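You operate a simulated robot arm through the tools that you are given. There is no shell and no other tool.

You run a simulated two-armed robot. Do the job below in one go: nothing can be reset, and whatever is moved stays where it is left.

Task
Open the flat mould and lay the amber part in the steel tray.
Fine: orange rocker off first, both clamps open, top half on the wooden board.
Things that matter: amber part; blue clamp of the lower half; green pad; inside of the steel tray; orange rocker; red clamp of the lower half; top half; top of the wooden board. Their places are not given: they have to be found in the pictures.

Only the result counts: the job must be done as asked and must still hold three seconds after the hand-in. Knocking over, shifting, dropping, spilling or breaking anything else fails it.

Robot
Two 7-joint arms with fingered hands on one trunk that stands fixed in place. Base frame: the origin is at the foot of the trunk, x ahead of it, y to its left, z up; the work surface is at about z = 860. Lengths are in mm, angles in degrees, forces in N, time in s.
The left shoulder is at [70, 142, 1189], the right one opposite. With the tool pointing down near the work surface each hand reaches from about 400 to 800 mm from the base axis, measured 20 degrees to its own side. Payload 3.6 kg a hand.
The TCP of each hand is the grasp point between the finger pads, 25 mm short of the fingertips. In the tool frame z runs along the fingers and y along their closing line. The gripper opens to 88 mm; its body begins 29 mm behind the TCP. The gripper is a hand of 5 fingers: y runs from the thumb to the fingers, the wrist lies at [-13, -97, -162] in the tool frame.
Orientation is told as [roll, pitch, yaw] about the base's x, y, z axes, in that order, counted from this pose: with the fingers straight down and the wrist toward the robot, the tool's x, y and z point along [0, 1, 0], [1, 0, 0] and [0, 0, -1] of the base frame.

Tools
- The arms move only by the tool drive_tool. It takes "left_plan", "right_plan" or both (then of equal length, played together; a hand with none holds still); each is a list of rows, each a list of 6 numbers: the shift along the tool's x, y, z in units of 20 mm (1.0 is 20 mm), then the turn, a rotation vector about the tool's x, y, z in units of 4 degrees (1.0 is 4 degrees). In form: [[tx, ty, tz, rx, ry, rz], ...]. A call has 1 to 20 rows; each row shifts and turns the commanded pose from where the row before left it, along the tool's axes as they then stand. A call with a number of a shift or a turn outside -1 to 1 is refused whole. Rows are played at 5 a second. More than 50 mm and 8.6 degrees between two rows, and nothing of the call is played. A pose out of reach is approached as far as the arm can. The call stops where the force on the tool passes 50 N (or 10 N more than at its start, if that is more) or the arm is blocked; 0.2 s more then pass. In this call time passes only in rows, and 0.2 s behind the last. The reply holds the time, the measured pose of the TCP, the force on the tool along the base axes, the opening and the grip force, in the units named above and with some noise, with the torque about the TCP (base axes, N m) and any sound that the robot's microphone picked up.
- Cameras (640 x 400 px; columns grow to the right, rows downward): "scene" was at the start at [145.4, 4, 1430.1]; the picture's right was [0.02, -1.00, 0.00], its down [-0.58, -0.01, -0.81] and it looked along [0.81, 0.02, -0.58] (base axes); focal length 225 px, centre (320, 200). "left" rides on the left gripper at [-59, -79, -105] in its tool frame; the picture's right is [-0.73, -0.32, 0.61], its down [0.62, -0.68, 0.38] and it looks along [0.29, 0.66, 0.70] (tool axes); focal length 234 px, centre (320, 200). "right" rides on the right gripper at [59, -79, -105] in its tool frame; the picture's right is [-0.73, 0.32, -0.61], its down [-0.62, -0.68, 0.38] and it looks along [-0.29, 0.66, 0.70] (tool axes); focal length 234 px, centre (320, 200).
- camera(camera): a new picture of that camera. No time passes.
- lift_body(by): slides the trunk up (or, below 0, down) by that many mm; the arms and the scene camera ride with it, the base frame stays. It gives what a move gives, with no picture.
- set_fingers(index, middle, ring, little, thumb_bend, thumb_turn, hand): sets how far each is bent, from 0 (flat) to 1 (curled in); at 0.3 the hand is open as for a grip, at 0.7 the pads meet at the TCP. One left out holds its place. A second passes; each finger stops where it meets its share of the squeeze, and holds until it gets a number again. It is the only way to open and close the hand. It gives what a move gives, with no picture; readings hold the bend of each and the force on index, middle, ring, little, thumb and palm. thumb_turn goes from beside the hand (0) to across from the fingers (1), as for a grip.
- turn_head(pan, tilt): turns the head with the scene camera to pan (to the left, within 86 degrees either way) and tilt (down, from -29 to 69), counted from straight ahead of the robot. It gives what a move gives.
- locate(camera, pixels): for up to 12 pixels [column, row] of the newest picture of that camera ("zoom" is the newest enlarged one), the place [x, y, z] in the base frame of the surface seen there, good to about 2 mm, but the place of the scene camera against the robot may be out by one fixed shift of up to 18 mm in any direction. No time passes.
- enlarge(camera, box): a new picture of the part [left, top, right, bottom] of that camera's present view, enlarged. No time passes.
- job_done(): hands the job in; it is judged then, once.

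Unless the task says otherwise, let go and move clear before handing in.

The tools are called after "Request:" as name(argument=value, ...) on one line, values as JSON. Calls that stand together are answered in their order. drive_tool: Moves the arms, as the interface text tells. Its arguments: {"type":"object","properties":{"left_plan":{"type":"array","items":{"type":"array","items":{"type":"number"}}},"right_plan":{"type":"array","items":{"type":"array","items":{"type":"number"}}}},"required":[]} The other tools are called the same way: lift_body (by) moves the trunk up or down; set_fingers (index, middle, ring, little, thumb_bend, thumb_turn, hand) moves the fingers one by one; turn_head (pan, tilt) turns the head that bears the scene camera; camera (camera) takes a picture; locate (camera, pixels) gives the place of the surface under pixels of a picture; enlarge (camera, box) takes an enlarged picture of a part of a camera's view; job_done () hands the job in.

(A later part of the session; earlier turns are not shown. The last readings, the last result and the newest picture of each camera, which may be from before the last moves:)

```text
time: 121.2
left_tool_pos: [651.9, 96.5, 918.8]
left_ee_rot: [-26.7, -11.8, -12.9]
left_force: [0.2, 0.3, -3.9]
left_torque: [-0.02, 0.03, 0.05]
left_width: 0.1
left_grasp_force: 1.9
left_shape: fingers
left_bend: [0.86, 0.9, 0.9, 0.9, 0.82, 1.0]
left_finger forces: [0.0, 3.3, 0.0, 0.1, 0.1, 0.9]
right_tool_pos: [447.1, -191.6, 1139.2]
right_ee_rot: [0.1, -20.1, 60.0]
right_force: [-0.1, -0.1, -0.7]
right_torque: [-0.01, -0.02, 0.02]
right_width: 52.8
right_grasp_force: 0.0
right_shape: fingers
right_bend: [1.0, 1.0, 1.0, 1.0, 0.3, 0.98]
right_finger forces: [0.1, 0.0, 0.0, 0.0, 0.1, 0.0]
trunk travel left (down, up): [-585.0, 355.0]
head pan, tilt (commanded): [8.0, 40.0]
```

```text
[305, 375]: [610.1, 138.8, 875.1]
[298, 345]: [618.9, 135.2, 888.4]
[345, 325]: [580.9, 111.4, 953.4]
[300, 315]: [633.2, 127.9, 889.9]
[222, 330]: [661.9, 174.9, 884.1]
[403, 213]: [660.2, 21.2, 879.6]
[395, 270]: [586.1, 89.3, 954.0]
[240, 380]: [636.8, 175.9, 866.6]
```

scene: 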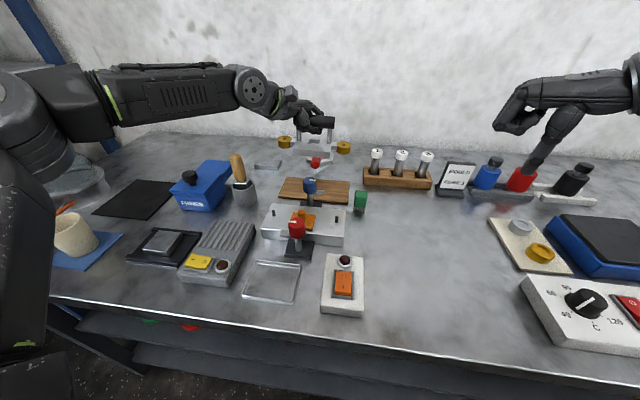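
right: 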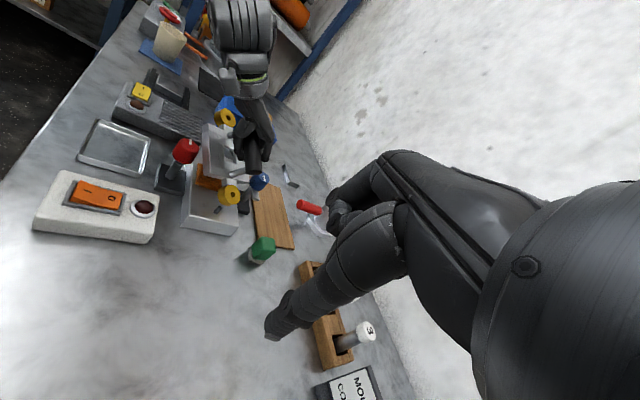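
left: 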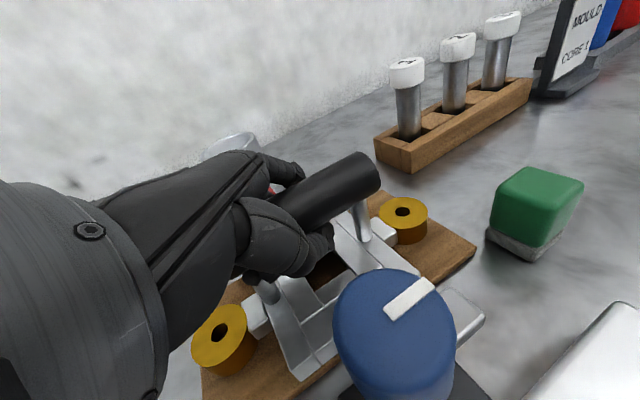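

The frame's top is at about 889 and should rest at about 887, so it is nearly down. I'll lower a few more millimetres.

Request:
drive_tool(left_plan=[[0.033, -0.0155, 0.0656, 0, 0, 0], [0.033, -0.0155, 0.0656, 0, 0, 0], [0.033, -0.0155, 0.0656, 0, 0, 0], [0, 0, 0, 0, 0, 0]])

Request:
camera(camera="left")

Request:
locate(camera="left", pixels=[[300, 370], [298, 345], [300, 315], [222, 330], [403, 213], [240, 380], [370, 250], [350, 170]])

```text
time: 122.2
left_tool_pos: [650.6, 97.0, 915.8]
left_ee_rot: [-26.7, -11.9, -13.0]
left_force: [0.7, 0.3, 0.2]
left_torque: [-0.06, 0.01, 0.0]
left_width: 0.0
left_grasp_force: 2.8
left_shape: fingers
left_bend: [0.86, 0.9, 0.9, 0.9, 0.82, 1.0]
left_finger forces: [0.1, 2.0, 0.0, 3.0, 0.0, 0.5]
right_tool_pos: [448.4, -191.8, 1139.2]
right_ee_rot: [0.1, -20.0, 60.0]
right_force: [-1.2, 0.0, -0.4]
right_torque: [0.0, -0.01, -0.02]
right_width: 52.8
right_grasp_force: 0.0
right_shape: fingers
right_bend: [1.0, 1.0, 1.0, 1.0, 0.3, 0.98]
right_finger forces: [0.2, 0.0, 0.0, 0.0, 0.0, 0.0]
trunk travel left (down, up): [-585.0, 355.0]
head pan, tilt (commanded): [8.0, 40.0]
```

```text
taken
```

left: 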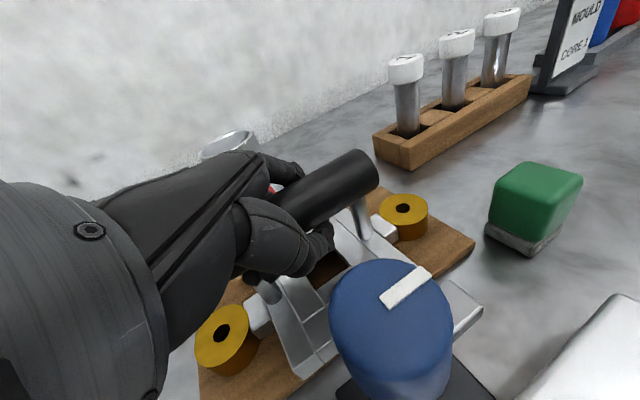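

```text
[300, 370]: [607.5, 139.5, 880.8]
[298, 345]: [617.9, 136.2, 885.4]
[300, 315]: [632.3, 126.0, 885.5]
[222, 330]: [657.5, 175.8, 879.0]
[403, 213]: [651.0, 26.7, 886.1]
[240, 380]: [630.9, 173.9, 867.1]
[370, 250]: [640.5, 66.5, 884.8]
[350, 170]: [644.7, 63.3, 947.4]
```

The board now carries the weight (force about 0) with the frame top at 885.5. The near edge overhangs about 5 mm, so I'll lift 6 mm, shift +6 mm in x and set it down again.

Request:
drive_tool(left_plan=[[-0.066, 0.031, -0.131, 0, 0, 0], [-0.066, 0.031, -0.131, 0, 0, 0], [0.044, 0.143, 0.0115, 0, 0, 0], [0.044, 0.143, 0.0115, 0, 0, 0], [0.044, -0.0205, 0.0875, 0, 0, 0], [0.044, -0.0205, 0.0875, 0, 0, 0], [0.044, -0.0205, 0.0875, 0, 0, 0], [0, 0, 0, 0, 0, 0]])

Request:
camera(camera="left")

Request:
locate(camera="left", pixels=[[300, 370], [298, 345], [300, 315], [222, 330], [403, 213], [240, 380], [370, 250], [350, 170]])

```text
time: 124.0
left_tool_pos: [653.1, 99.6, 918.2]
left_ee_rot: [-26.6, -11.9, -13.0]
left_force: [1.1, -0.1, -3.3]
left_torque: [-0.05, 0.02, 0.04]
left_width: 0.0
left_grasp_force: 2.8
left_shape: fingers
left_bend: [0.86, 0.9, 0.9, 0.9, 0.82, 1.0]
left_finger forces: [0.0, 2.8, 0.0, 3.2, 0.0, 0.5]
left hand out of reach, approached as far as the arm can: row 3, 5
right_tool_pos: [447.4, -192.0, 1139.0]
right_ee_rot: [0.1, -20.1, 59.9]
right_force: [0.2, 0.3, -0.4]
right_torque: [-0.01, 0.01, 0.03]
right_width: 52.6
right_grasp_force: 0.0
right_shape: fingers
right_bend: [1.0, 1.0, 1.0, 1.0, 0.3, 0.98]
right_finger forces: [0.0, 0.0, 0.0, 0.0, 0.0, 0.0]
trunk travel left (down, up): [-585.0, 355.0]
head pan, tilt (commanded): [8.0, 40.0]
```

```text
taken
```

left: 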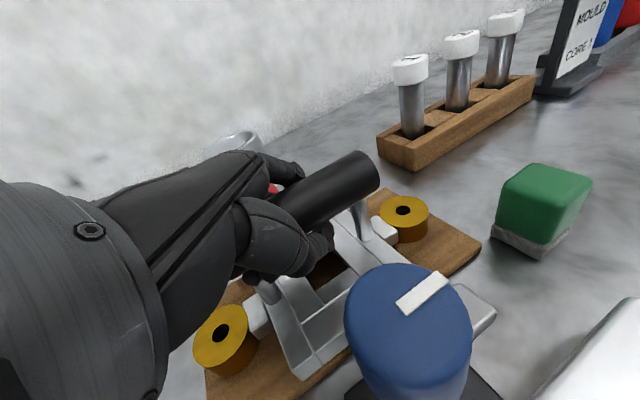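

```text
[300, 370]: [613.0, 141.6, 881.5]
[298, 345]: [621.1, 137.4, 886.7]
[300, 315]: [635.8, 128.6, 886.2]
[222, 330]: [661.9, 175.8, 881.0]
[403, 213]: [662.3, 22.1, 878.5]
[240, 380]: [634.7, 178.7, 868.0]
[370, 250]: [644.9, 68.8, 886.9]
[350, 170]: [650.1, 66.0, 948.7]
```

The near edge is now at x = 613, nicely on the board, with the frame at 886.5. I'll lower 3 mm more so the board takes the weight.

Request:
drive_tool(left_plan=[[0.033, -0.0155, 0.0656, 0, 0, 0], [0.033, -0.0155, 0.0656, 0, 0, 0], [0, 0, 0, 0, 0, 0]])

Request:
camera(camera="left")

Request:
locate(camera="left", pixels=[[300, 370], [298, 345], [300, 315], [222, 330], [403, 213], [240, 380], [370, 250], [350, 170]])

```text
time: 124.8
left_tool_pos: [652.6, 100.5, 914.9]
left_ee_rot: [-26.7, -11.9, -13.0]
left_force: [1.4, 0.5, -0.6]
left_torque: [-0.01, 0.02, -0.05]
left_width: 0.0
left_grasp_force: 1.2
left_shape: fingers
left_bend: [0.86, 0.9, 0.9, 0.9, 0.82, 1.0]
left_finger forces: [0.0, 1.8, 0.0, 0.4, 0.0, 0.9]
right_tool_pos: [447.9, -192.3, 1140.4]
right_ee_rot: [0.1, -20.0, 60.0]
right_force: [0.9, 0.3, 0.5]
right_torque: [-0.02, -0.01, 0.01]
right_width: 52.4
right_grasp_force: 0.0
right_shape: fingers
right_bend: [1.0, 1.0, 1.0, 1.0, 0.3, 0.98]
right_finger forces: [0.1, 0.1, 0.0, 0.0, 0.0, 0.1]
trunk travel left (down, up): [-585.0, 355.0]
head pan, tilt (commanded): [8.0, 40.0]
```

```text
taken
```

left: 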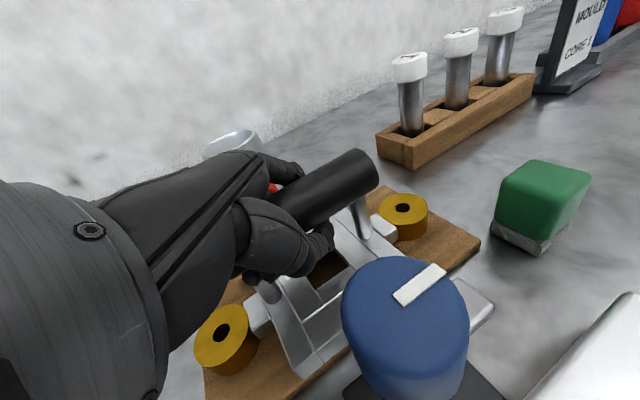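

```text
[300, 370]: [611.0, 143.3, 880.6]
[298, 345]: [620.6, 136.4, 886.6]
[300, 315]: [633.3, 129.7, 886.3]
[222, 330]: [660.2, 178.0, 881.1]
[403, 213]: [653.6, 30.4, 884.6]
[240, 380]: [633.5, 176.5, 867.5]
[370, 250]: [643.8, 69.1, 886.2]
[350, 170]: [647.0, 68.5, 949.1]
```

The board is carrying it (-0.6 N). I'll open the hand part-way to 0.5, so the thumb stays clear of the blue knob, and check for contact.

Request:
set_fingers(hand="left", index=0.48, middle=0.48, ring=0.48, little=0.48, thumb_bend=0.48)

Request:
camera(camera="left")

Request:
enlarge(camera="scene", box=[250, 120, 380, 230])

```text
time: 125.8
left_tool_pos: [650.6, 100.0, 916.6]
left_ee_rot: [-26.6, -12.0, -13.1]
left_force: [1.5, 2.3, 10.6]
left_torque: [0.01, 0.19, -0.01]
left_width: 39.3
left_grasp_force: 4.7
left_shape: fingers
left_bend: [0.48, 0.48, 0.48, 0.48, 0.53, 0.99]
left_finger forces: [0.0, 0.0, 0.1, 0.1, 10.1, 0.0]
right_tool_pos: [445.1, -192.1, 1140.3]
right_ee_rot: [0.1, -20.2, 60.0]
right_force: [0.5, 1.0, 0.2]
right_torque: [0.0, 0.01, -0.03]
right_width: 52.6
right_grasp_force: 0.2
right_shape: fingers
right_bend: [1.0, 1.0, 1.0, 1.0, 0.3, 0.98]
right_finger forces: [0.0, 0.0, 0.1, 0.0, 0.0, 0.0]
trunk travel left (down, up): [-585.0, 355.0]
head pan, tilt (commanded): [8.0, 40.0]
```

```text
taken
```

left: 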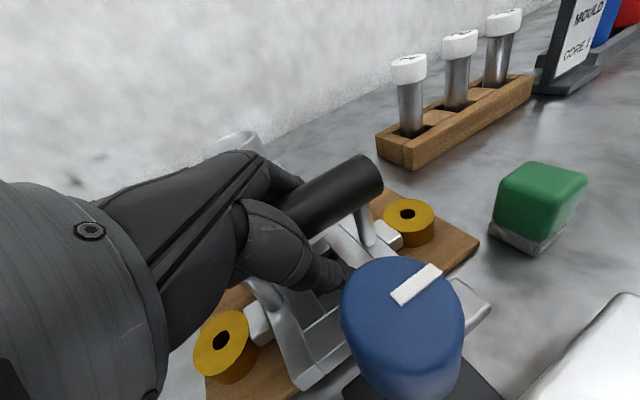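

```text
3.64 times, centred on (315, 175) of scene
```

zoom: 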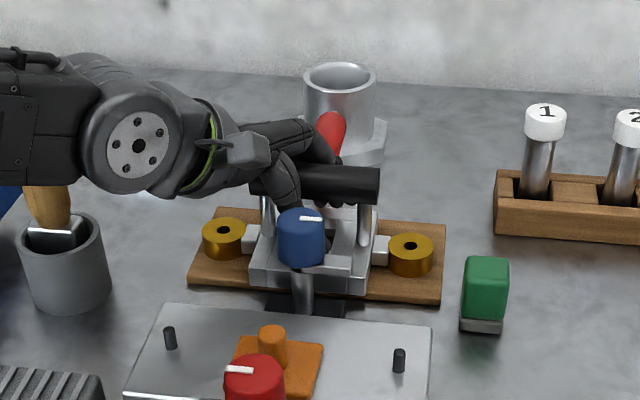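

The thumb tip is pressing the frame with 10 N, which stopped it at 0.53. I'll raise 4 mm and open slightly more.

Request:
drive_tool(left_plan=[[-0.044, 0.0205, -0.0875, 0, 0, 0], [-0.066, 0.031, -0.131, 0, 0, 0], [0, 0, 0, 0, 0, 0]])

Request:
set_fingers(hand="left", index=0.42, middle=0.42, ring=0.42, little=0.42, thumb_bend=0.45)

Request:
camera(camera="left")

```text
time: 126.6
left_tool_pos: [652.5, 99.8, 918.9]
left_ee_rot: [-26.6, -11.7, -13.0]
left_force: [-0.9, 0.4, -0.1]
left_torque: [0.01, -0.02, 0.0]
left_width: 45.5
left_grasp_force: 0.1
left_shape: fingers
left_bend: [0.48, 0.48, 0.48, 0.48, 0.48, 1.0]
left_finger forces: [0.0, 0.0, 0.0, 0.0, 0.0, 0.0]
right_tool_pos: [448.2, -192.4, 1139.6]
right_ee_rot: [0.0, -20.0, 60.0]
right_force: [-0.1, -0.5, -0.1]
right_torque: [-0.03, 0.04, -0.02]
right_width: 52.5
right_grasp_force: 0.1
right_shape: fingers
right_bend: [1.0, 1.0, 1.0, 1.0, 0.3, 0.98]
right_finger forces: [0.0, 0.0, 0.0, 0.0, 0.0, 0.0]
trunk travel left (down, up): [-585.0, 355.0]
head pan, tilt (commanded): [8.0, 40.0]
```

```text
time: 127.6
left_tool_pos: [654.1, 99.1, 918.6]
left_ee_rot: [-26.7, -11.8, -13.1]
left_force: [0.4, 0.0, -0.3]
left_torque: [0.02, -0.01, -0.05]
left_width: 55.6
left_grasp_force: 0.1
left_shape: fingers
left_bend: [0.42, 0.42, 0.42, 0.42, 0.45, 0.99]
left_finger forces: [0.0, 0.0, 0.0, 0.0, 0.0, 0.0]
right_tool_pos: [447.2, -192.4, 1139.8]
right_ee_rot: [0.2, -20.1, 60.0]
right_force: [-0.5, 0.4, 0.3]
right_torque: [-0.02, -0.03, 0.02]
right_width: 53.2
right_grasp_force: 0.2
right_shape: fingers
right_bend: [1.0, 1.0, 1.0, 1.0, 0.3, 0.98]
right_finger forces: [0.1, 0.1, 0.1, 0.0, 0.0, 0.0]
trunk travel left (down, up): [-585.0, 355.0]
head pan, tilt (commanded): [8.0, 40.0]
```

```text
taken
```

left: 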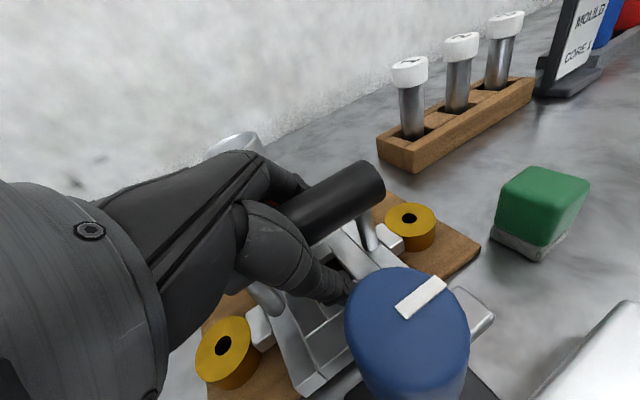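

The hand is free with no contact forces. I'll rise 20 mm straight up and verify the top half stays put.

Request:
drive_tool(left_plan=[[-0.11, 0.051, -0.219, 0, 0, 0], [-0.11, 0.051, -0.219, 0, 0, 0], [-0.11, 0.051, -0.219, 0, 0, 0], [-0.11, 0.051, -0.219, 0, 0, 0], [0, 0, 0, 0, 0, 0]])

Request:
camera(camera="left")

Request:
enlarge(camera="scene", box=[250, 120, 380, 230])

```text
time: 128.8
left_tool_pos: [653.8, 98.3, 938.1]
left_ee_rot: [-26.6, -11.8, -13.0]
left_force: [0.2, -0.4, -0.2]
left_torque: [0.01, 0.02, -0.01]
left_width: 55.3
left_grasp_force: 0.0
left_shape: fingers
left_bend: [0.42, 0.42, 0.42, 0.42, 0.45, 0.99]
left_finger forces: [0.0, 0.1, 0.0, 0.0, 0.0, 0.1]
right_tool_pos: [447.8, -191.8, 1138.9]
right_ee_rot: [0.1, -20.2, 60.1]
right_force: [-0.1, 0.2, -0.4]
right_torque: [0.02, -0.05, -0.03]
right_width: 52.8
right_grasp_force: 0.1
right_shape: fingers
right_bend: [1.0, 1.0, 1.0, 1.0, 0.3, 0.98]
right_finger forces: [0.0, 0.0, 0.0, 0.1, 0.0, 0.0]
trunk travel left (down, up): [-585.0, 355.0]
head pan, tilt (commanded): [8.0, 40.0]
```

```text
taken
```

left: 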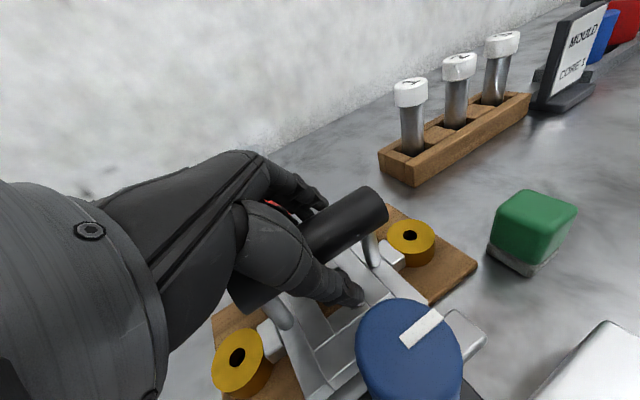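

```text
3.64 times, centred on (315, 175) of scene
```

zoom: 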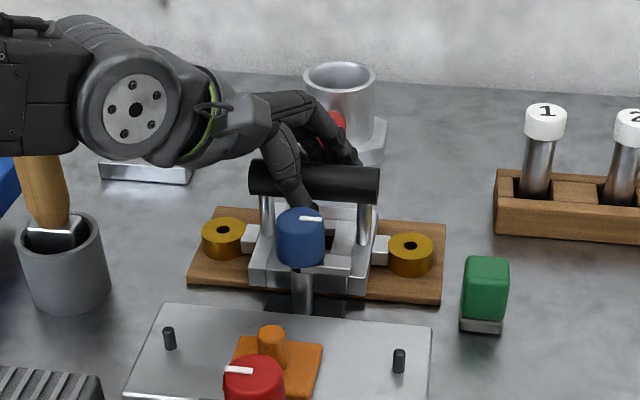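

The top half stayed flat on the board. I'll continue straight up another 80 mm.

Request:
drive_tool(left_plan=[[-0.22, 0.102, -0.4375, 0, 0, 0], [-0.22, 0.102, -0.4375, 0, 0, 0], [-0.22, 0.102, -0.4375, 0, 0, 0], [-0.33, 0.153, -0.656, 0, 0, 0], [-0.33, 0.153, -0.656, 0, 0, 0], [-0.44, 0.2045, -0.875, 0, 0, 0], [0, 0, 0, 0, 0, 0]])

Request:
camera(camera="left")

Request:
camera(camera="scene")

```text
time: 130.4
left_tool_pos: [653.2, 99.3, 1018.1]
left_ee_rot: [-26.6, -11.7, -13.0]
left_force: [-0.2, 0.1, 0.3]
left_torque: [0.0, -0.04, -0.03]
left_width: 55.7
left_grasp_force: 0.1
left_shape: fingers
left_bend: [0.42, 0.42, 0.42, 0.42, 0.45, 0.99]
left_finger forces: [0.1, 0.0, 0.0, 0.0, 0.0, 0.0]
right_tool_pos: [448.1, -192.8, 1139.7]
right_ee_rot: [0.1, -20.1, 60.0]
right_force: [0.1, 0.1, 0.0]
right_torque: [0.01, -0.01, -0.01]
right_width: 52.6
right_grasp_force: 0.1
right_shape: fingers
right_bend: [1.0, 1.0, 1.0, 1.0, 0.3, 0.98]
right_finger forces: [0.0, 0.0, 0.1, 0.0, 0.1, 0.0]
trunk travel left (down, up): [-585.0, 355.0]
head pan, tilt (commanded): [8.0, 40.0]
```

```text
taken
```

left: 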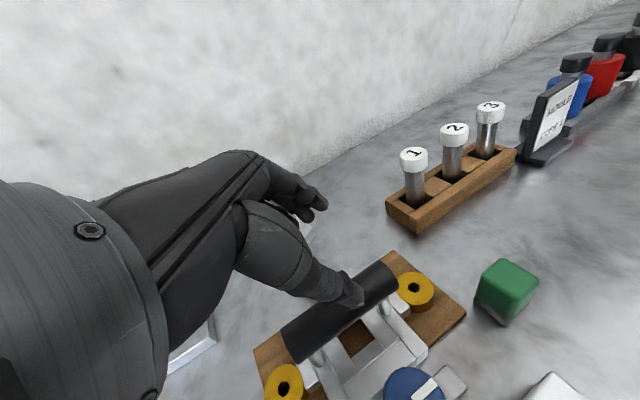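

```text
taken
```

scene: 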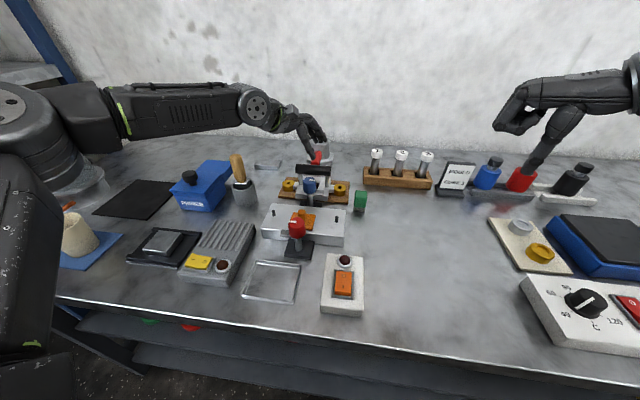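

The top half is lying on the board. I'll rotate the left hand back to the straight-down pose while rising.

Request:
drive_tool(left_plan=[[-0.22, 0.102, -0.4375, 0, 0, 0], [-0.22, 0.102, -0.4375, 0, 0, 0], [0, 0, 0, 0.28, 0, -1.0], [0, 0, 0, 0.28, 0, -1.0], [0, 0, 0, 0.28, 0, -1.0], [0, 0, 0, 0.28, 0, -1.0], [0, 0, 0, 0, 0, -0.24], [0, 0, 0, 0, 1, 0], [0, 0, 0, 0, 1, 0], [0, 0, 0, 0, 1, 0], [0, 0, 0, 0, 1, 0], [0, 0, 0, 0, 1, 0], [0, 0, 0, 0, 1, 0], [0, 0, 0, 0, 1, 0], [0, 0, 0, 0, 0, 0]])

Request:
camera(camera="left")

Request:
enlarge(camera="scene", box=[240, 150, 390, 260])

```text
time: 133.6
left_tool_pos: [617.5, 131.0, 1033.4]
left_ee_rot: [0.1, -0.1, 0.0]
left_force: [0.2, -0.1, -0.4]
left_torque: [0.0, -0.03, -0.02]
left_width: 55.0
left_grasp_force: 0.0
left_shape: fingers
left_bend: [0.42, 0.42, 0.42, 0.42, 0.45, 0.99]
left_finger forces: [0.0, 0.0, 0.0, 0.1, 0.0, 0.0]
left hand out of reach, approached as far as the arm can: row 8, 9, 10, 11, 12, 13, 14
right_tool_pos: [447.1, -192.0, 1139.4]
right_ee_rot: [0.1, -20.1, 60.0]
right_force: [-0.7, -0.7, 0.1]
right_torque: [0.06, 0.01, 0.03]
right_width: 52.5
right_grasp_force: 0.1
right_shape: fingers
right_bend: [1.0, 1.0, 1.0, 1.0, 0.3, 0.98]
right_finger forces: [0.0, 0.0, 0.0, 0.0, 0.0, 0.1]
trunk travel left (down, up): [-585.0, 355.0]
head pan, tilt (commanded): [8.0, 40.0]
```

```text
taken
```

left: 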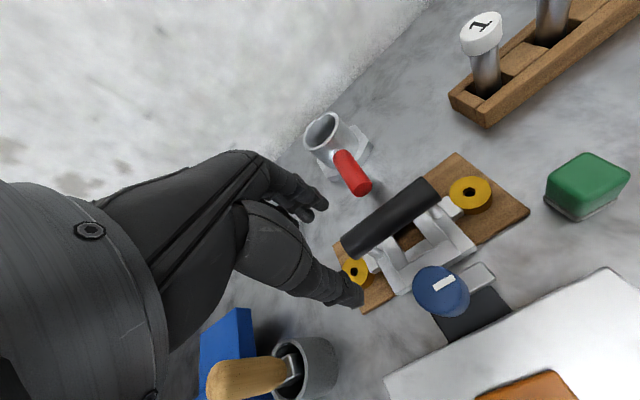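

```text
3.64 times, centred on (315, 205) of scene
```

zoom: 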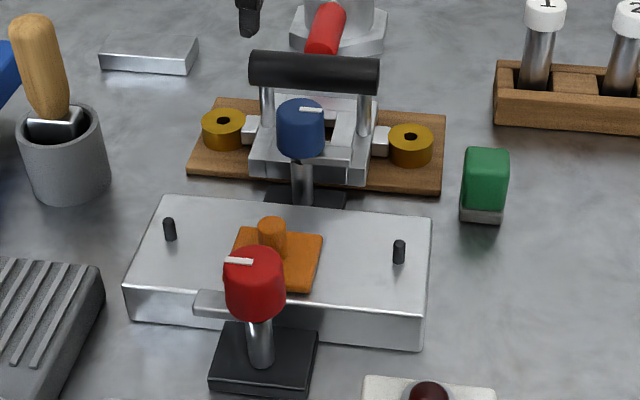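

The scene confirms the top half flat on the board and the amber plate with its stub free at zoom (275,255). I'll move the left hand over the lower half to inspect the amber part.

Request:
drive_tool(left_plan=[[0, -1, -0.5, 0, 0, 0], [0, -1, -0.5, 0, 0, 0], [-0.3, -1, 0, 0, 0, 0], [-0.3, -1, 0, 0, 0, 0], [-0.3, -1, 0, 0, 0, 0], [-0.3, -0.8, 0, 0, 0, 0], [0, 0, 0, 0, 0, 0]])

Request:
camera(camera="left")

Request:
camera(camera="scene")

```text
time: 135.2
left_tool_pos: [501.6, 105.6, 1054.4]
left_ee_rot: [0.0, -0.1, 0.0]
left_force: [0.5, 0.6, -0.4]
left_torque: [0.02, 0.01, -0.01]
left_width: 55.5
left_grasp_force: 0.1
left_shape: fingers
left_bend: [0.42, 0.42, 0.42, 0.42, 0.45, 0.99]
left_finger forces: [0.0, 0.0, 0.0, 0.1, 0.0, 0.0]
right_tool_pos: [448.5, -191.0, 1140.3]
right_ee_rot: [0.1, -20.2, 60.1]
right_force: [-0.1, -0.6, 0.0]
right_torque: [-0.01, -0.01, -0.02]
right_width: 52.6
right_grasp_force: 0.1
right_shape: fingers
right_bend: [1.0, 1.0, 1.0, 1.0, 0.3, 0.98]
right_finger forces: [0.0, 0.0, 0.0, 0.1, 0.0, 0.0]
trunk travel left (down, up): [-585.0, 355.0]
head pan, tilt (commanded): [8.0, 40.0]
```

```text
taken
```

left: 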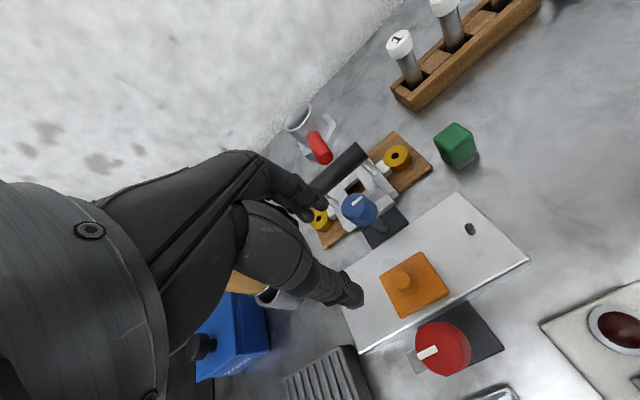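

```text
taken
```

scene: 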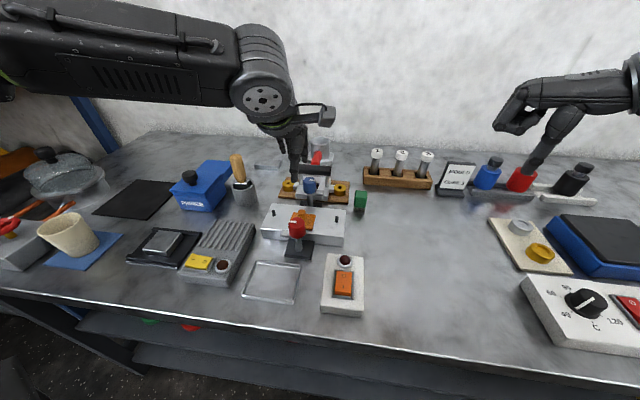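

Request:
enlarge(camera="left", box=[340, 200, 540, 360])

Request:
locate(camera="zoom", pixels=[[205, 178], [220, 195], [160, 190], [265, 130], [350, 225], [190, 310], [155, 170], [260, 250], [200, 240], [240, 180], [210, 165], [195, 190]])

```text
2.50 times, centred on (440, 280) of left
```

zoom: 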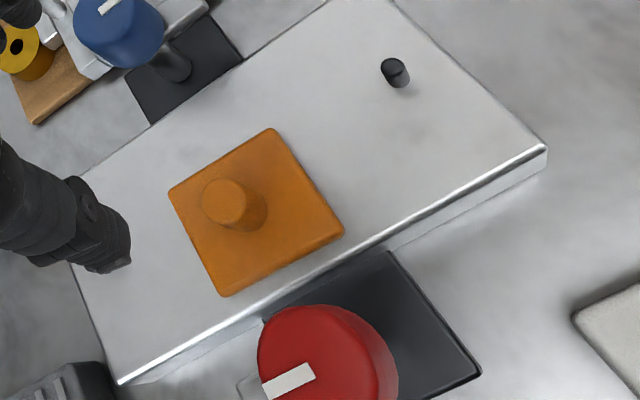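

```text
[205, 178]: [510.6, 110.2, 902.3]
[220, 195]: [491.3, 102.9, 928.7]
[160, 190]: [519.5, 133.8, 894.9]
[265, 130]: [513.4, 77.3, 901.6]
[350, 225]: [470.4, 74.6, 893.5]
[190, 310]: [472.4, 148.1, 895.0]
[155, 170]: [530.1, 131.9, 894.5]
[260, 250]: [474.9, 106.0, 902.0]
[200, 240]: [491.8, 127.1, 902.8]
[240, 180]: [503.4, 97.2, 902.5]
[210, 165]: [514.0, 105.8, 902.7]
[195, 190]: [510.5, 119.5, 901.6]
```

The amber plate is about 50 × 50 mm at x 466–516, y 75–127, top z 902, with a 22 mm stub at about (492, 101) rising to 928. Now I'll measure the tray in the scene view.

Request:
enlarge(camera="scene", box=[230, 210, 350, 320])

Request:
locate(camera="zoom", pixels=[[210, 215], [390, 215], [360, 350], [170, 340], [285, 280], [205, 205], [400, 205], [375, 362], [160, 352], [230, 230], [350, 330], [290, 210]])

```text
3.64 times, centred on (290, 265) of scene
```

zoom: 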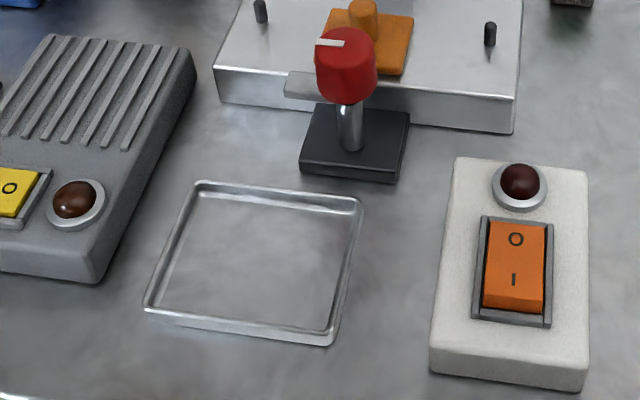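

```text
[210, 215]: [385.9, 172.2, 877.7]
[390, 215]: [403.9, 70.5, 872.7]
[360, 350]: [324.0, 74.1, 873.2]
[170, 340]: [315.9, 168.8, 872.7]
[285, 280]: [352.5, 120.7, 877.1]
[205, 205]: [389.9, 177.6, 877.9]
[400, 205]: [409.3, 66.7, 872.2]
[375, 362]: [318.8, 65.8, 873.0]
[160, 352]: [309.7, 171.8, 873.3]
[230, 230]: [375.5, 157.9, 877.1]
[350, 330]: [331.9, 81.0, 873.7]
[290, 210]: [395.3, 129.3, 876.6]
```

Request:
locate(camera="zoom", pixels=[[200, 187], [358, 207], [334, 336], [150, 302], [210, 200], [348, 218], [325, 322], [168, 300], [255, 262], [270, 195], [240, 325], [345, 270]])

```text
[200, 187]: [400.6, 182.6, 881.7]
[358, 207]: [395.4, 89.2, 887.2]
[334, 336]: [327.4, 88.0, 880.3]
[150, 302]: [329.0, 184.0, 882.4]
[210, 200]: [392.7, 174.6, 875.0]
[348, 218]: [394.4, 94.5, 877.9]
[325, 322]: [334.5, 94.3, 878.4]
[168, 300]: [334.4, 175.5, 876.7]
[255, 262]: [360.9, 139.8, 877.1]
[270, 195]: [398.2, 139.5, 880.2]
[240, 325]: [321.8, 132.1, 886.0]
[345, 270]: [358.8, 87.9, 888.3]
```

The tray interior is about x 329–388, y 94–174, floor z 863, so the plate must go in square with only a few millimetres to spare in x. I'll do a dry run to the tray at yaw -60 to test the reach before gripping anything.

Request:
set_fingers(hand="left", index=0.5, middle=0.5, ring=1, little=1, thumb_bend=0.5)

Request:
drive_tool(left_plan=[[0, 0, 0, 0, 0, 1], [0, 0, 0, 0, 0, 1], [0, 0, 0, 0, 0, 1], [0, 0, 0, 0, 0, 1], [0, 0, 0, 0, 0, 1], [0, 0, 0, 0, 0, 1], [0, 0, 0, 0, 0, 1], [0, 0, 0, 0, 0, 1], [0, 0, 0, 0, 0, 1], [0, 0, 0, 0, 0, 1], [0, 0, 0, 0, 0, 1], [0, 0, 0, 0, 0, 1], [0, 0, 0, 0, 0, 1], [0, 0, 0, 0, 0, 1], [0, 0, 0, 0, 0, 1], [0, 0, 0, 0, 0, 0]])

Request:
drive_tool(left_plan=[[-0.694, -0.606, 0, 0, 0, 0], [-0.694, -0.606, 0, 0, 0, 0], [-0.694, -0.606, 0, 0, 0, 0], [-0.694, -0.606, 0, 0, 0, 0], [-0.694, -0.606, 0, 0, 0, 0], [-0.694, -0.606, 0, 0, 0, 0], [-0.694, -0.606, 0, 0, 0, 0], [-0.694, -0.606, 0, 0, 0, 0], [0, 0, 0, 0, 0, 0]])

Request:
camera(camera="left")

```text
time: 136.2
left_tool_pos: [502.3, 105.7, 1054.5]
left_ee_rot: [0.0, 0.0, 0.0]
left_force: [-0.5, 0.0, 0.4]
left_torque: [-0.03, 0.03, 0.03]
left_width: 42.1
left_grasp_force: 0.0
left_shape: fingers
left_bend: [0.5, 0.5, 1.0, 1.0, 0.5, 1.0]
left_finger forces: [0.0, 0.1, 0.1, 0.1, 0.1, 0.0]
right_tool_pos: [447.9, -191.7, 1139.5]
right_ee_rot: [0.1, -20.2, 60.0]
right_force: [0.3, 0.1, 0.5]
right_torque: [-0.03, -0.01, 0.05]
right_width: 52.9
right_grasp_force: 0.0
right_shape: fingers
right_bend: [1.0, 1.0, 1.0, 1.0, 0.3, 0.98]
right_finger forces: [0.0, 0.1, 0.1, 0.0, 0.0, 0.1]
trunk travel left (down, up): [-585.0, 355.0]
head pan, tilt (commanded): [8.0, 40.0]
```

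```text
time: 139.6
left_tool_pos: [500.9, 106.7, 1052.8]
left_ee_rot: [0.0, 0.0, -60.0]
left_force: [0.3, 0.3, 0.5]
left_torque: [0.03, 0.01, 0.03]
left_width: 42.0
left_grasp_force: 0.1
left_shape: fingers
left_bend: [0.5, 0.5, 1.0, 1.0, 0.5, 1.0]
left_finger forces: [0.0, 0.1, 0.1, 0.0, 0.0, 0.0]
right_tool_pos: [447.9, -192.7, 1140.0]
right_ee_rot: [0.1, -20.0, 60.0]
right_force: [0.3, 0.2, -0.1]
right_torque: [-0.02, 0.03, 0.0]
right_width: 52.8
right_grasp_force: 0.1
right_shape: fingers
right_bend: [1.0, 1.0, 1.0, 1.0, 0.3, 0.98]
right_finger forces: [0.0, 0.0, 0.0, 0.0, 0.0, 0.0]
trunk travel left (down, up): [-585.0, 355.0]
head pan, tilt (commanded): [8.0, 40.0]
```

```text
time: 141.6
left_tool_pos: [355.9, 135.0, 1051.4]
left_ee_rot: [0.0, 0.0, -60.1]
left_force: [0.1, -0.2, -0.5]
left_torque: [-0.01, 0.0, -0.02]
left_width: 42.2
left_grasp_force: 0.0
left_shape: fingers
left_bend: [0.5, 0.5, 1.0, 1.0, 0.5, 1.0]
left_finger forces: [0.0, 0.0, 0.1, 0.1, 0.0, 0.0]
right_tool_pos: [448.0, -191.5, 1140.5]
right_ee_rot: [0.0, -20.1, 60.1]
right_force: [0.2, -0.4, 0.2]
right_torque: [-0.01, -0.02, 0.01]
right_width: 52.6
right_grasp_force: 0.0
right_shape: fingers
right_bend: [1.0, 1.0, 1.0, 1.0, 0.3, 0.98]
right_finger forces: [0.0, 0.0, 0.0, 0.1, 0.0, 0.1]
trunk travel left (down, up): [-585.0, 355.0]
head pan, tilt (commanded): [8.0, 40.0]
```

```text
taken
```

left: 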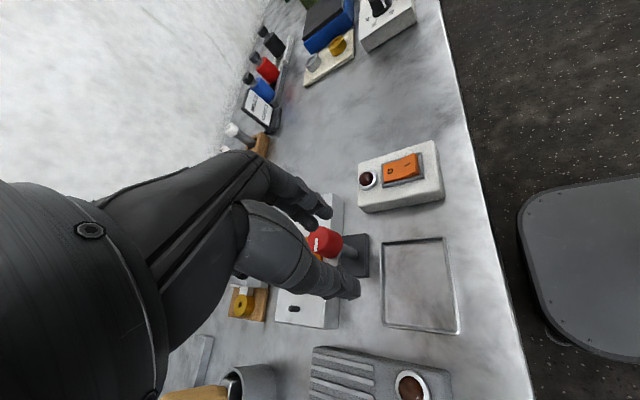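

The pose above the tray is reachable. The tray shows at left px (420,285), so I'll locate its inside corners precisely from here.

Request:
enlarge(camera="left", box=[360, 220, 480, 350])

Request:
locate(camera="zoom", pixels=[[215, 80], [390, 65], [440, 315], [220, 310], [310, 200], [225, 90], [380, 80], [420, 300], [235, 300], [205, 200], [410, 200]])

```text
3.08 times, centred on (420, 285) of left
```

zoom: 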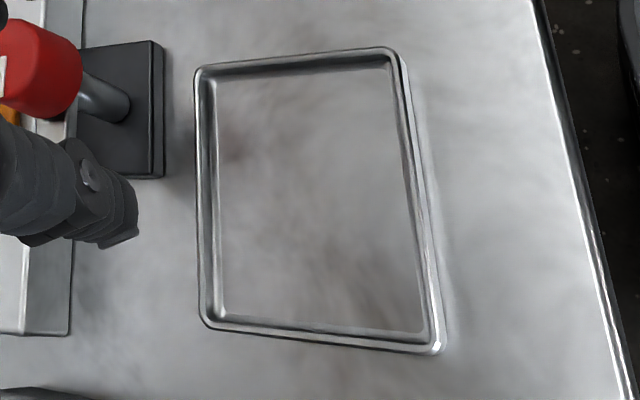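

```text
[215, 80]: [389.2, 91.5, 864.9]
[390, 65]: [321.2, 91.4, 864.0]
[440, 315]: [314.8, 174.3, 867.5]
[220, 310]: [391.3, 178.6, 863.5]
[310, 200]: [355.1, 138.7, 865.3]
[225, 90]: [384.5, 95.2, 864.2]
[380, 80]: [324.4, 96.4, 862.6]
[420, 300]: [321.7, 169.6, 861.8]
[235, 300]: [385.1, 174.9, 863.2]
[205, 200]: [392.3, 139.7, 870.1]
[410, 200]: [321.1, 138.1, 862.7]
```

The tray floor spans x 317–390, y 91–179, centred at (354, 135), so the 50 mm plate has about 11 mm of margin. I'll test-lower here to check the reach near the floor.

Request:
drive_tool(left_plan=[[0, 0, 1, 0, 0, 0], [0, 0, 1, 0, 0, 0], [0, 0, 1, 0, 0, 0], [0, 0, 1, 0, 0, 0], [0, 0, 1, 0, 0, 0], [0, 0, 1, 0, 0, 0], [0, 0, 0.7, 0, 0, 0], [0, 0, 0, 0, 0, 0]])

Request:
enlarge(camera="scene", box=[190, 170, 370, 330])

```text
time: 143.4
left_tool_pos: [353.7, 136.3, 918.0]
left_ee_rot: [0.1, 0.0, -60.1]
left_force: [0.9, 0.2, 0.6]
left_torque: [0.01, 0.0, 0.03]
left_width: 42.0
left_grasp_force: 0.0
left_shape: fingers
left_bend: [0.5, 0.5, 1.0, 1.0, 0.5, 1.0]
left_finger forces: [0.0, 0.0, 0.0, 0.0, 0.0, 0.0]
right_tool_pos: [447.2, -191.8, 1139.6]
right_ee_rot: [0.0, -20.1, 60.1]
right_force: [-0.7, 0.5, 0.3]
right_torque: [0.01, -0.03, 0.01]
right_width: 52.5
right_grasp_force: 0.1
right_shape: fingers
right_bend: [1.0, 1.0, 1.0, 1.0, 0.3, 0.98]
right_finger forces: [0.0, 0.1, 0.0, 0.0, 0.0, 0.1]
trunk travel left (down, up): [-585.0, 355.0]
head pan, tilt (commanded): [8.0, 40.0]
```

```text
2.50 times, centred on (280, 250) of scene
```

zoom: 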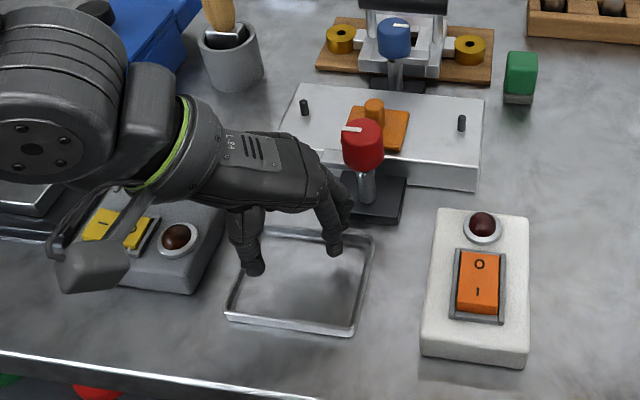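

The tray pose works cleanly. I'll go back up and over to the amber stub at (492, 101), keeping yaw -60.

Request:
drive_tool(left_plan=[[0, 0, -1, 0, 0, 0], [0, 0, -1, 0, 0, 0], [0, 0, -1, 0, 0, 0], [0, 0, -1, 0, 0, 0], [0, 0, -1, 0, 0, 0], [0, 0, -1, 0, 0, 0], [0.6375, 0.62, 0, 0, 0, 0], [0.6375, 0.62, 0, 0, 0, 0], [0.6375, 0.62, 0, 0, 0, 0], [0.6375, 0.62, 0, 0, 0, 0], [0.6375, 0.62, 0, 0, 0, 0], [0.6375, 0.62, 0, 0, 0, 0], [0.6375, 0.62, 0, 0, 0, 0], [0.6375, 0.62, 0, 0, 0, 0], [0, 0, 0.9, 0, 0, 0], [0, 0, 0.9, 0, 0, 0], [0, 0, 0, 0, 0, 0]])

Request:
camera(camera="left")

Request:
enlarge(camera="left", box=[290, 190, 450, 330])

```text
time: 147.0
left_tool_pos: [495.4, 99.4, 1003.5]
left_ee_rot: [0.1, -0.1, -59.9]
left_force: [0.2, -0.1, 0.7]
left_torque: [0.05, 0.04, 0.02]
left_width: 41.8
left_grasp_force: 0.0
left_shape: fingers
left_bend: [0.5, 0.5, 1.0, 1.0, 0.5, 1.0]
left_finger forces: [0.1, 0.1, 0.1, 0.1, 0.0, 0.1]
right_tool_pos: [447.7, -192.3, 1139.3]
right_ee_rot: [0.1, -20.1, 60.0]
right_force: [0.1, -0.6, -0.7]
right_torque: [0.01, 0.02, -0.01]
right_width: 52.6
right_grasp_force: 0.0
right_shape: fingers
right_bend: [1.0, 1.0, 1.0, 1.0, 0.3, 0.98]
right_finger forces: [0.0, 0.1, 0.0, 0.0, 0.0, 0.0]
trunk travel left (down, up): [-585.0, 355.0]
head pan, tilt (commanded): [8.0, 40.0]
```

```text
taken
```

left: 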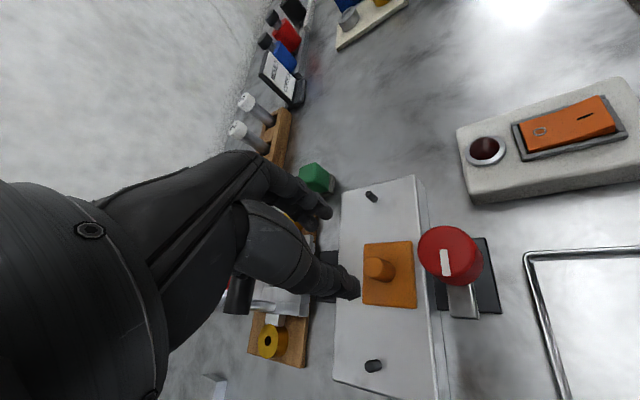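

```text
2.86 times, centred on (370, 260) of left
```

zoom: 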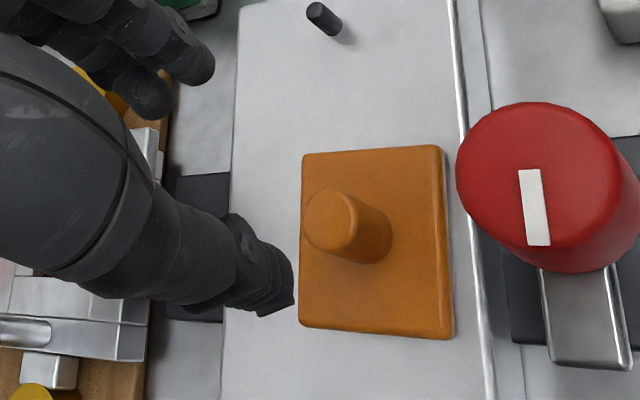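

Request:
locate(camera="zoom", pixels=[[327, 222], [308, 158], [432, 150], [447, 332], [305, 318], [312, 222], [345, 222], [327, 197], [327, 245], [375, 262], [400, 230], [285, 290]])

```text
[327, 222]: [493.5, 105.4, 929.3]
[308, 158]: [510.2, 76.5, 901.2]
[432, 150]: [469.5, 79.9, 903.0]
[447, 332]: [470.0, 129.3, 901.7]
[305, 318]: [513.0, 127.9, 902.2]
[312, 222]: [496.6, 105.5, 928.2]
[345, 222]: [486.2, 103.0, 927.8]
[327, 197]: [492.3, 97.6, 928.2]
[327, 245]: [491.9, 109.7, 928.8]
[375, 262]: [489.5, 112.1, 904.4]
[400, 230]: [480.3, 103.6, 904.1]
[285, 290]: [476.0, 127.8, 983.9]
```

The plate spans x 468–514 and y 75–130, with the stub centred at about (492, 103.5). I'll centre on the stub and descend to z ≈ 935.

Request:
drive_tool(left_plan=[[-0.045, -0.26, 0, 0, 0, 0], [0, 0, 0.8, 0, 0, 0], [0, 0, 0.8, 0, 0, 0], [0, 0, 0.7, 0, 0, 0], [0, 0, 0.6, 0, 0, 0], [0, 0, 0.4, 0, 0, 0], [0, 0, 0, 0, 0, 0]])

Request:
enlarge(camera="left", box=[260, 170, 440, 330])

Request:
enlarge(camera="scene", box=[240, 150, 390, 270])

```text
time: 148.6
left_tool_pos: [490.9, 105.3, 937.6]
left_ee_rot: [0.0, 0.0, -60.0]
left_force: [0.4, 0.7, 0.6]
left_torque: [-0.03, -0.02, 0.0]
left_width: 42.0
left_grasp_force: 0.1
left_shape: fingers
left_bend: [0.5, 0.5, 1.0, 1.0, 0.5, 1.0]
left_finger forces: [0.0, 0.0, 0.0, 0.0, 0.0, 0.0]
right_tool_pos: [448.3, -192.8, 1139.7]
right_ee_rot: [0.0, -20.1, 60.0]
right_force: [0.5, -0.1, 0.0]
right_torque: [0.03, -0.01, -0.03]
right_width: 52.6
right_grasp_force: 0.0
right_shape: fingers
right_bend: [1.0, 1.0, 1.0, 1.0, 0.3, 0.98]
right_finger forces: [0.0, 0.0, 0.0, 0.1, 0.0, 0.1]
trunk travel left (down, up): [-585.0, 355.0]
head pan, tilt (commanded): [8.0, 40.0]
```

```text
2.50 times, centred on (350, 250) of left
```

zoom: 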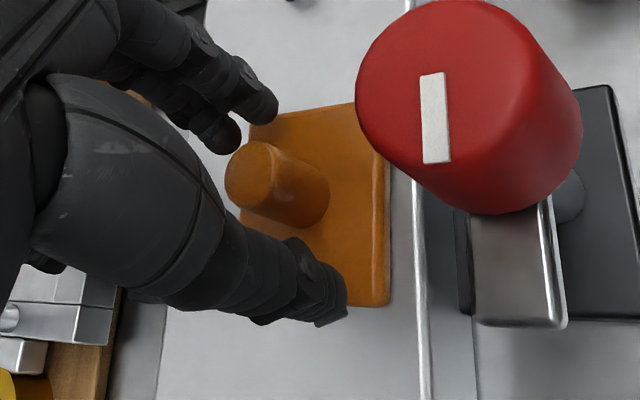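

```text
3.33 times, centred on (315, 210) of scene
```

zoom: 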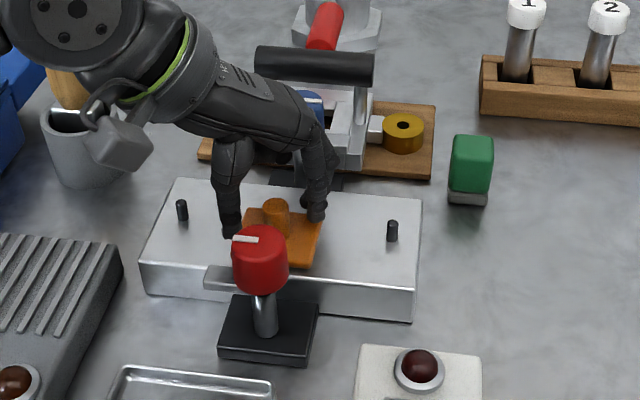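

The stub is nicely between thumb and fingers. I'll go 3 mm lower and close.

Request:
drive_tool(left_plan=[[0, 0, 0.15, 0, 0, 0], [0, 0, 0, 0, 0, 0]])

Request:
set_fingers(hand="left", index=0.8, middle=0.8, thumb_bend=0.8)

Request:
enlarge(camera="left", box=[260, 170, 440, 330])

```text
time: 149.2
left_tool_pos: [492.1, 105.4, 933.9]
left_ee_rot: [0.1, 0.0, -60.0]
left_force: [0.6, 0.8, -0.1]
left_torque: [0.03, 0.01, -0.01]
left_width: 41.9
left_grasp_force: 0.1
left_shape: fingers
left_bend: [0.5, 0.5, 1.0, 1.0, 0.5, 1.0]
left_finger forces: [0.0, 0.0, 0.0, 0.0, 0.0, 0.0]
right_tool_pos: [447.3, -192.2, 1139.7]
right_ee_rot: [0.0, -20.1, 60.0]
right_force: [0.3, -0.1, 0.2]
right_torque: [0.0, -0.03, -0.02]
right_width: 53.0
right_grasp_force: 0.0
right_shape: fingers
right_bend: [1.0, 1.0, 1.0, 1.0, 0.3, 0.98]
right_finger forces: [0.1, 0.1, 0.0, 0.0, 0.0, 0.0]
trunk travel left (down, up): [-585.0, 355.0]
head pan, tilt (commanded): [8.0, 40.0]
```

```text
time: 150.2
left_tool_pos: [492.4, 104.3, 934.7]
left_ee_rot: [0.0, 0.0, -60.0]
left_force: [-0.6, 0.4, 1.9]
left_torque: [-0.05, 0.02, 0.01]
left_width: 9.1
left_grasp_force: 11.9
left_shape: fingers
left_bend: [0.71, 0.79, 1.0, 1.0, 0.7, 1.0]
left_finger forces: [9.8, 3.1, 0.0, 0.0, 10.6, 0.1]
right_tool_pos: [448.0, -191.9, 1140.0]
right_ee_rot: [0.1, -20.2, 60.0]
right_force: [-0.5, 0.5, 0.0]
right_torque: [0.02, 0.03, 0.0]
right_width: 52.9
right_grasp_force: 0.0
right_shape: fingers
right_bend: [1.0, 1.0, 1.0, 1.0, 0.3, 0.98]
right_finger forces: [0.1, 0.1, 0.0, 0.0, 0.0, 0.0]
trunk travel left (down, up): [-585.0, 355.0]
head pan, tilt (commanded): [8.0, 40.0]
```

```text
2.50 times, centred on (350, 250) of left
```

zoom: 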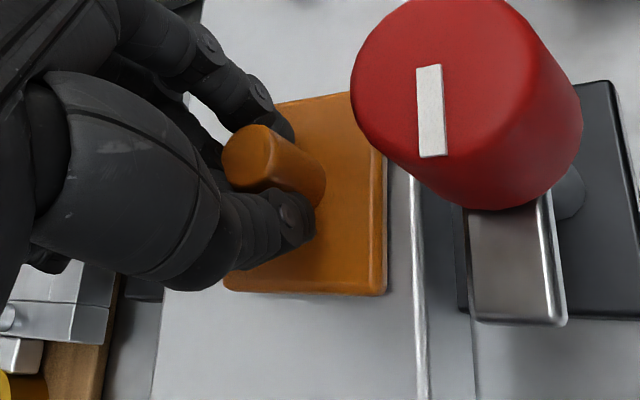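

Index and thumb pinch the stub with about 10 N each, with the middle finger alongside. I'll lift slowly 15 mm and check that the part follows level.

Request:
drive_tool(left_plan=[[0, 0, -0.25, 0, 0, 0], [0, 0, -0.25, 0, 0, 0], [0, 0, -0.25, 0, 0, 0], [0, 0, 0, 0, 0, 0]])

Request:
enlarge(camera="left", box=[260, 170, 440, 330])

Request:
enlarge(camera="scene", box=[240, 150, 390, 270])

```text
time: 151.2
left_tool_pos: [490.0, 104.9, 949.9]
left_ee_rot: [0.0, 0.1, -60.0]
left_force: [-0.5, 0.5, -0.1]
left_torque: [-0.02, 0.0, 0.01]
left_width: 8.9
left_grasp_force: 11.4
left_shape: fingers
left_bend: [0.71, 0.8, 1.0, 1.0, 0.7, 1.0]
left_finger forces: [9.4, 1.9, 0.1, 0.0, 10.8, 0.0]
right_tool_pos: [448.8, -193.8, 1140.7]
right_ee_rot: [0.0, -20.1, 59.9]
right_force: [-0.2, -0.3, 0.5]
right_torque: [-0.01, 0.02, -0.01]
right_width: 52.8
right_grasp_force: 0.0
right_shape: fingers
right_bend: [1.0, 1.0, 1.0, 1.0, 0.3, 0.98]
right_finger forces: [0.0, 0.0, 0.2, 0.1, 0.0, 0.1]
trunk travel left (down, up): [-585.0, 355.0]
head pan, tilt (commanded): [8.0, 40.0]
```

```text
2.50 times, centred on (350, 250) of left
```

zoom: 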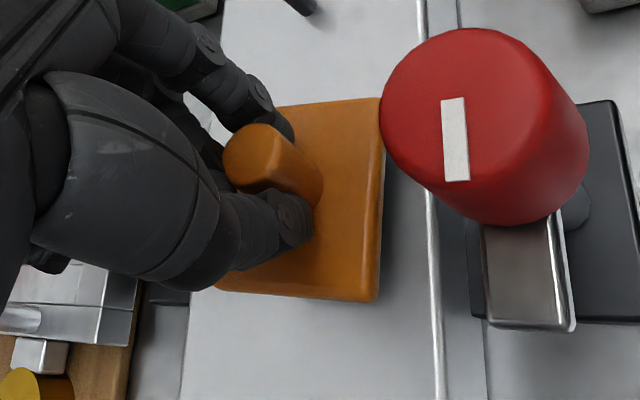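

```text
3.33 times, centred on (315, 210) of scene
```

zoom: 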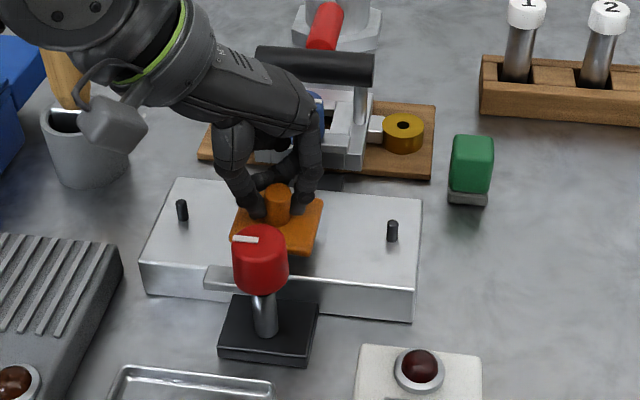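

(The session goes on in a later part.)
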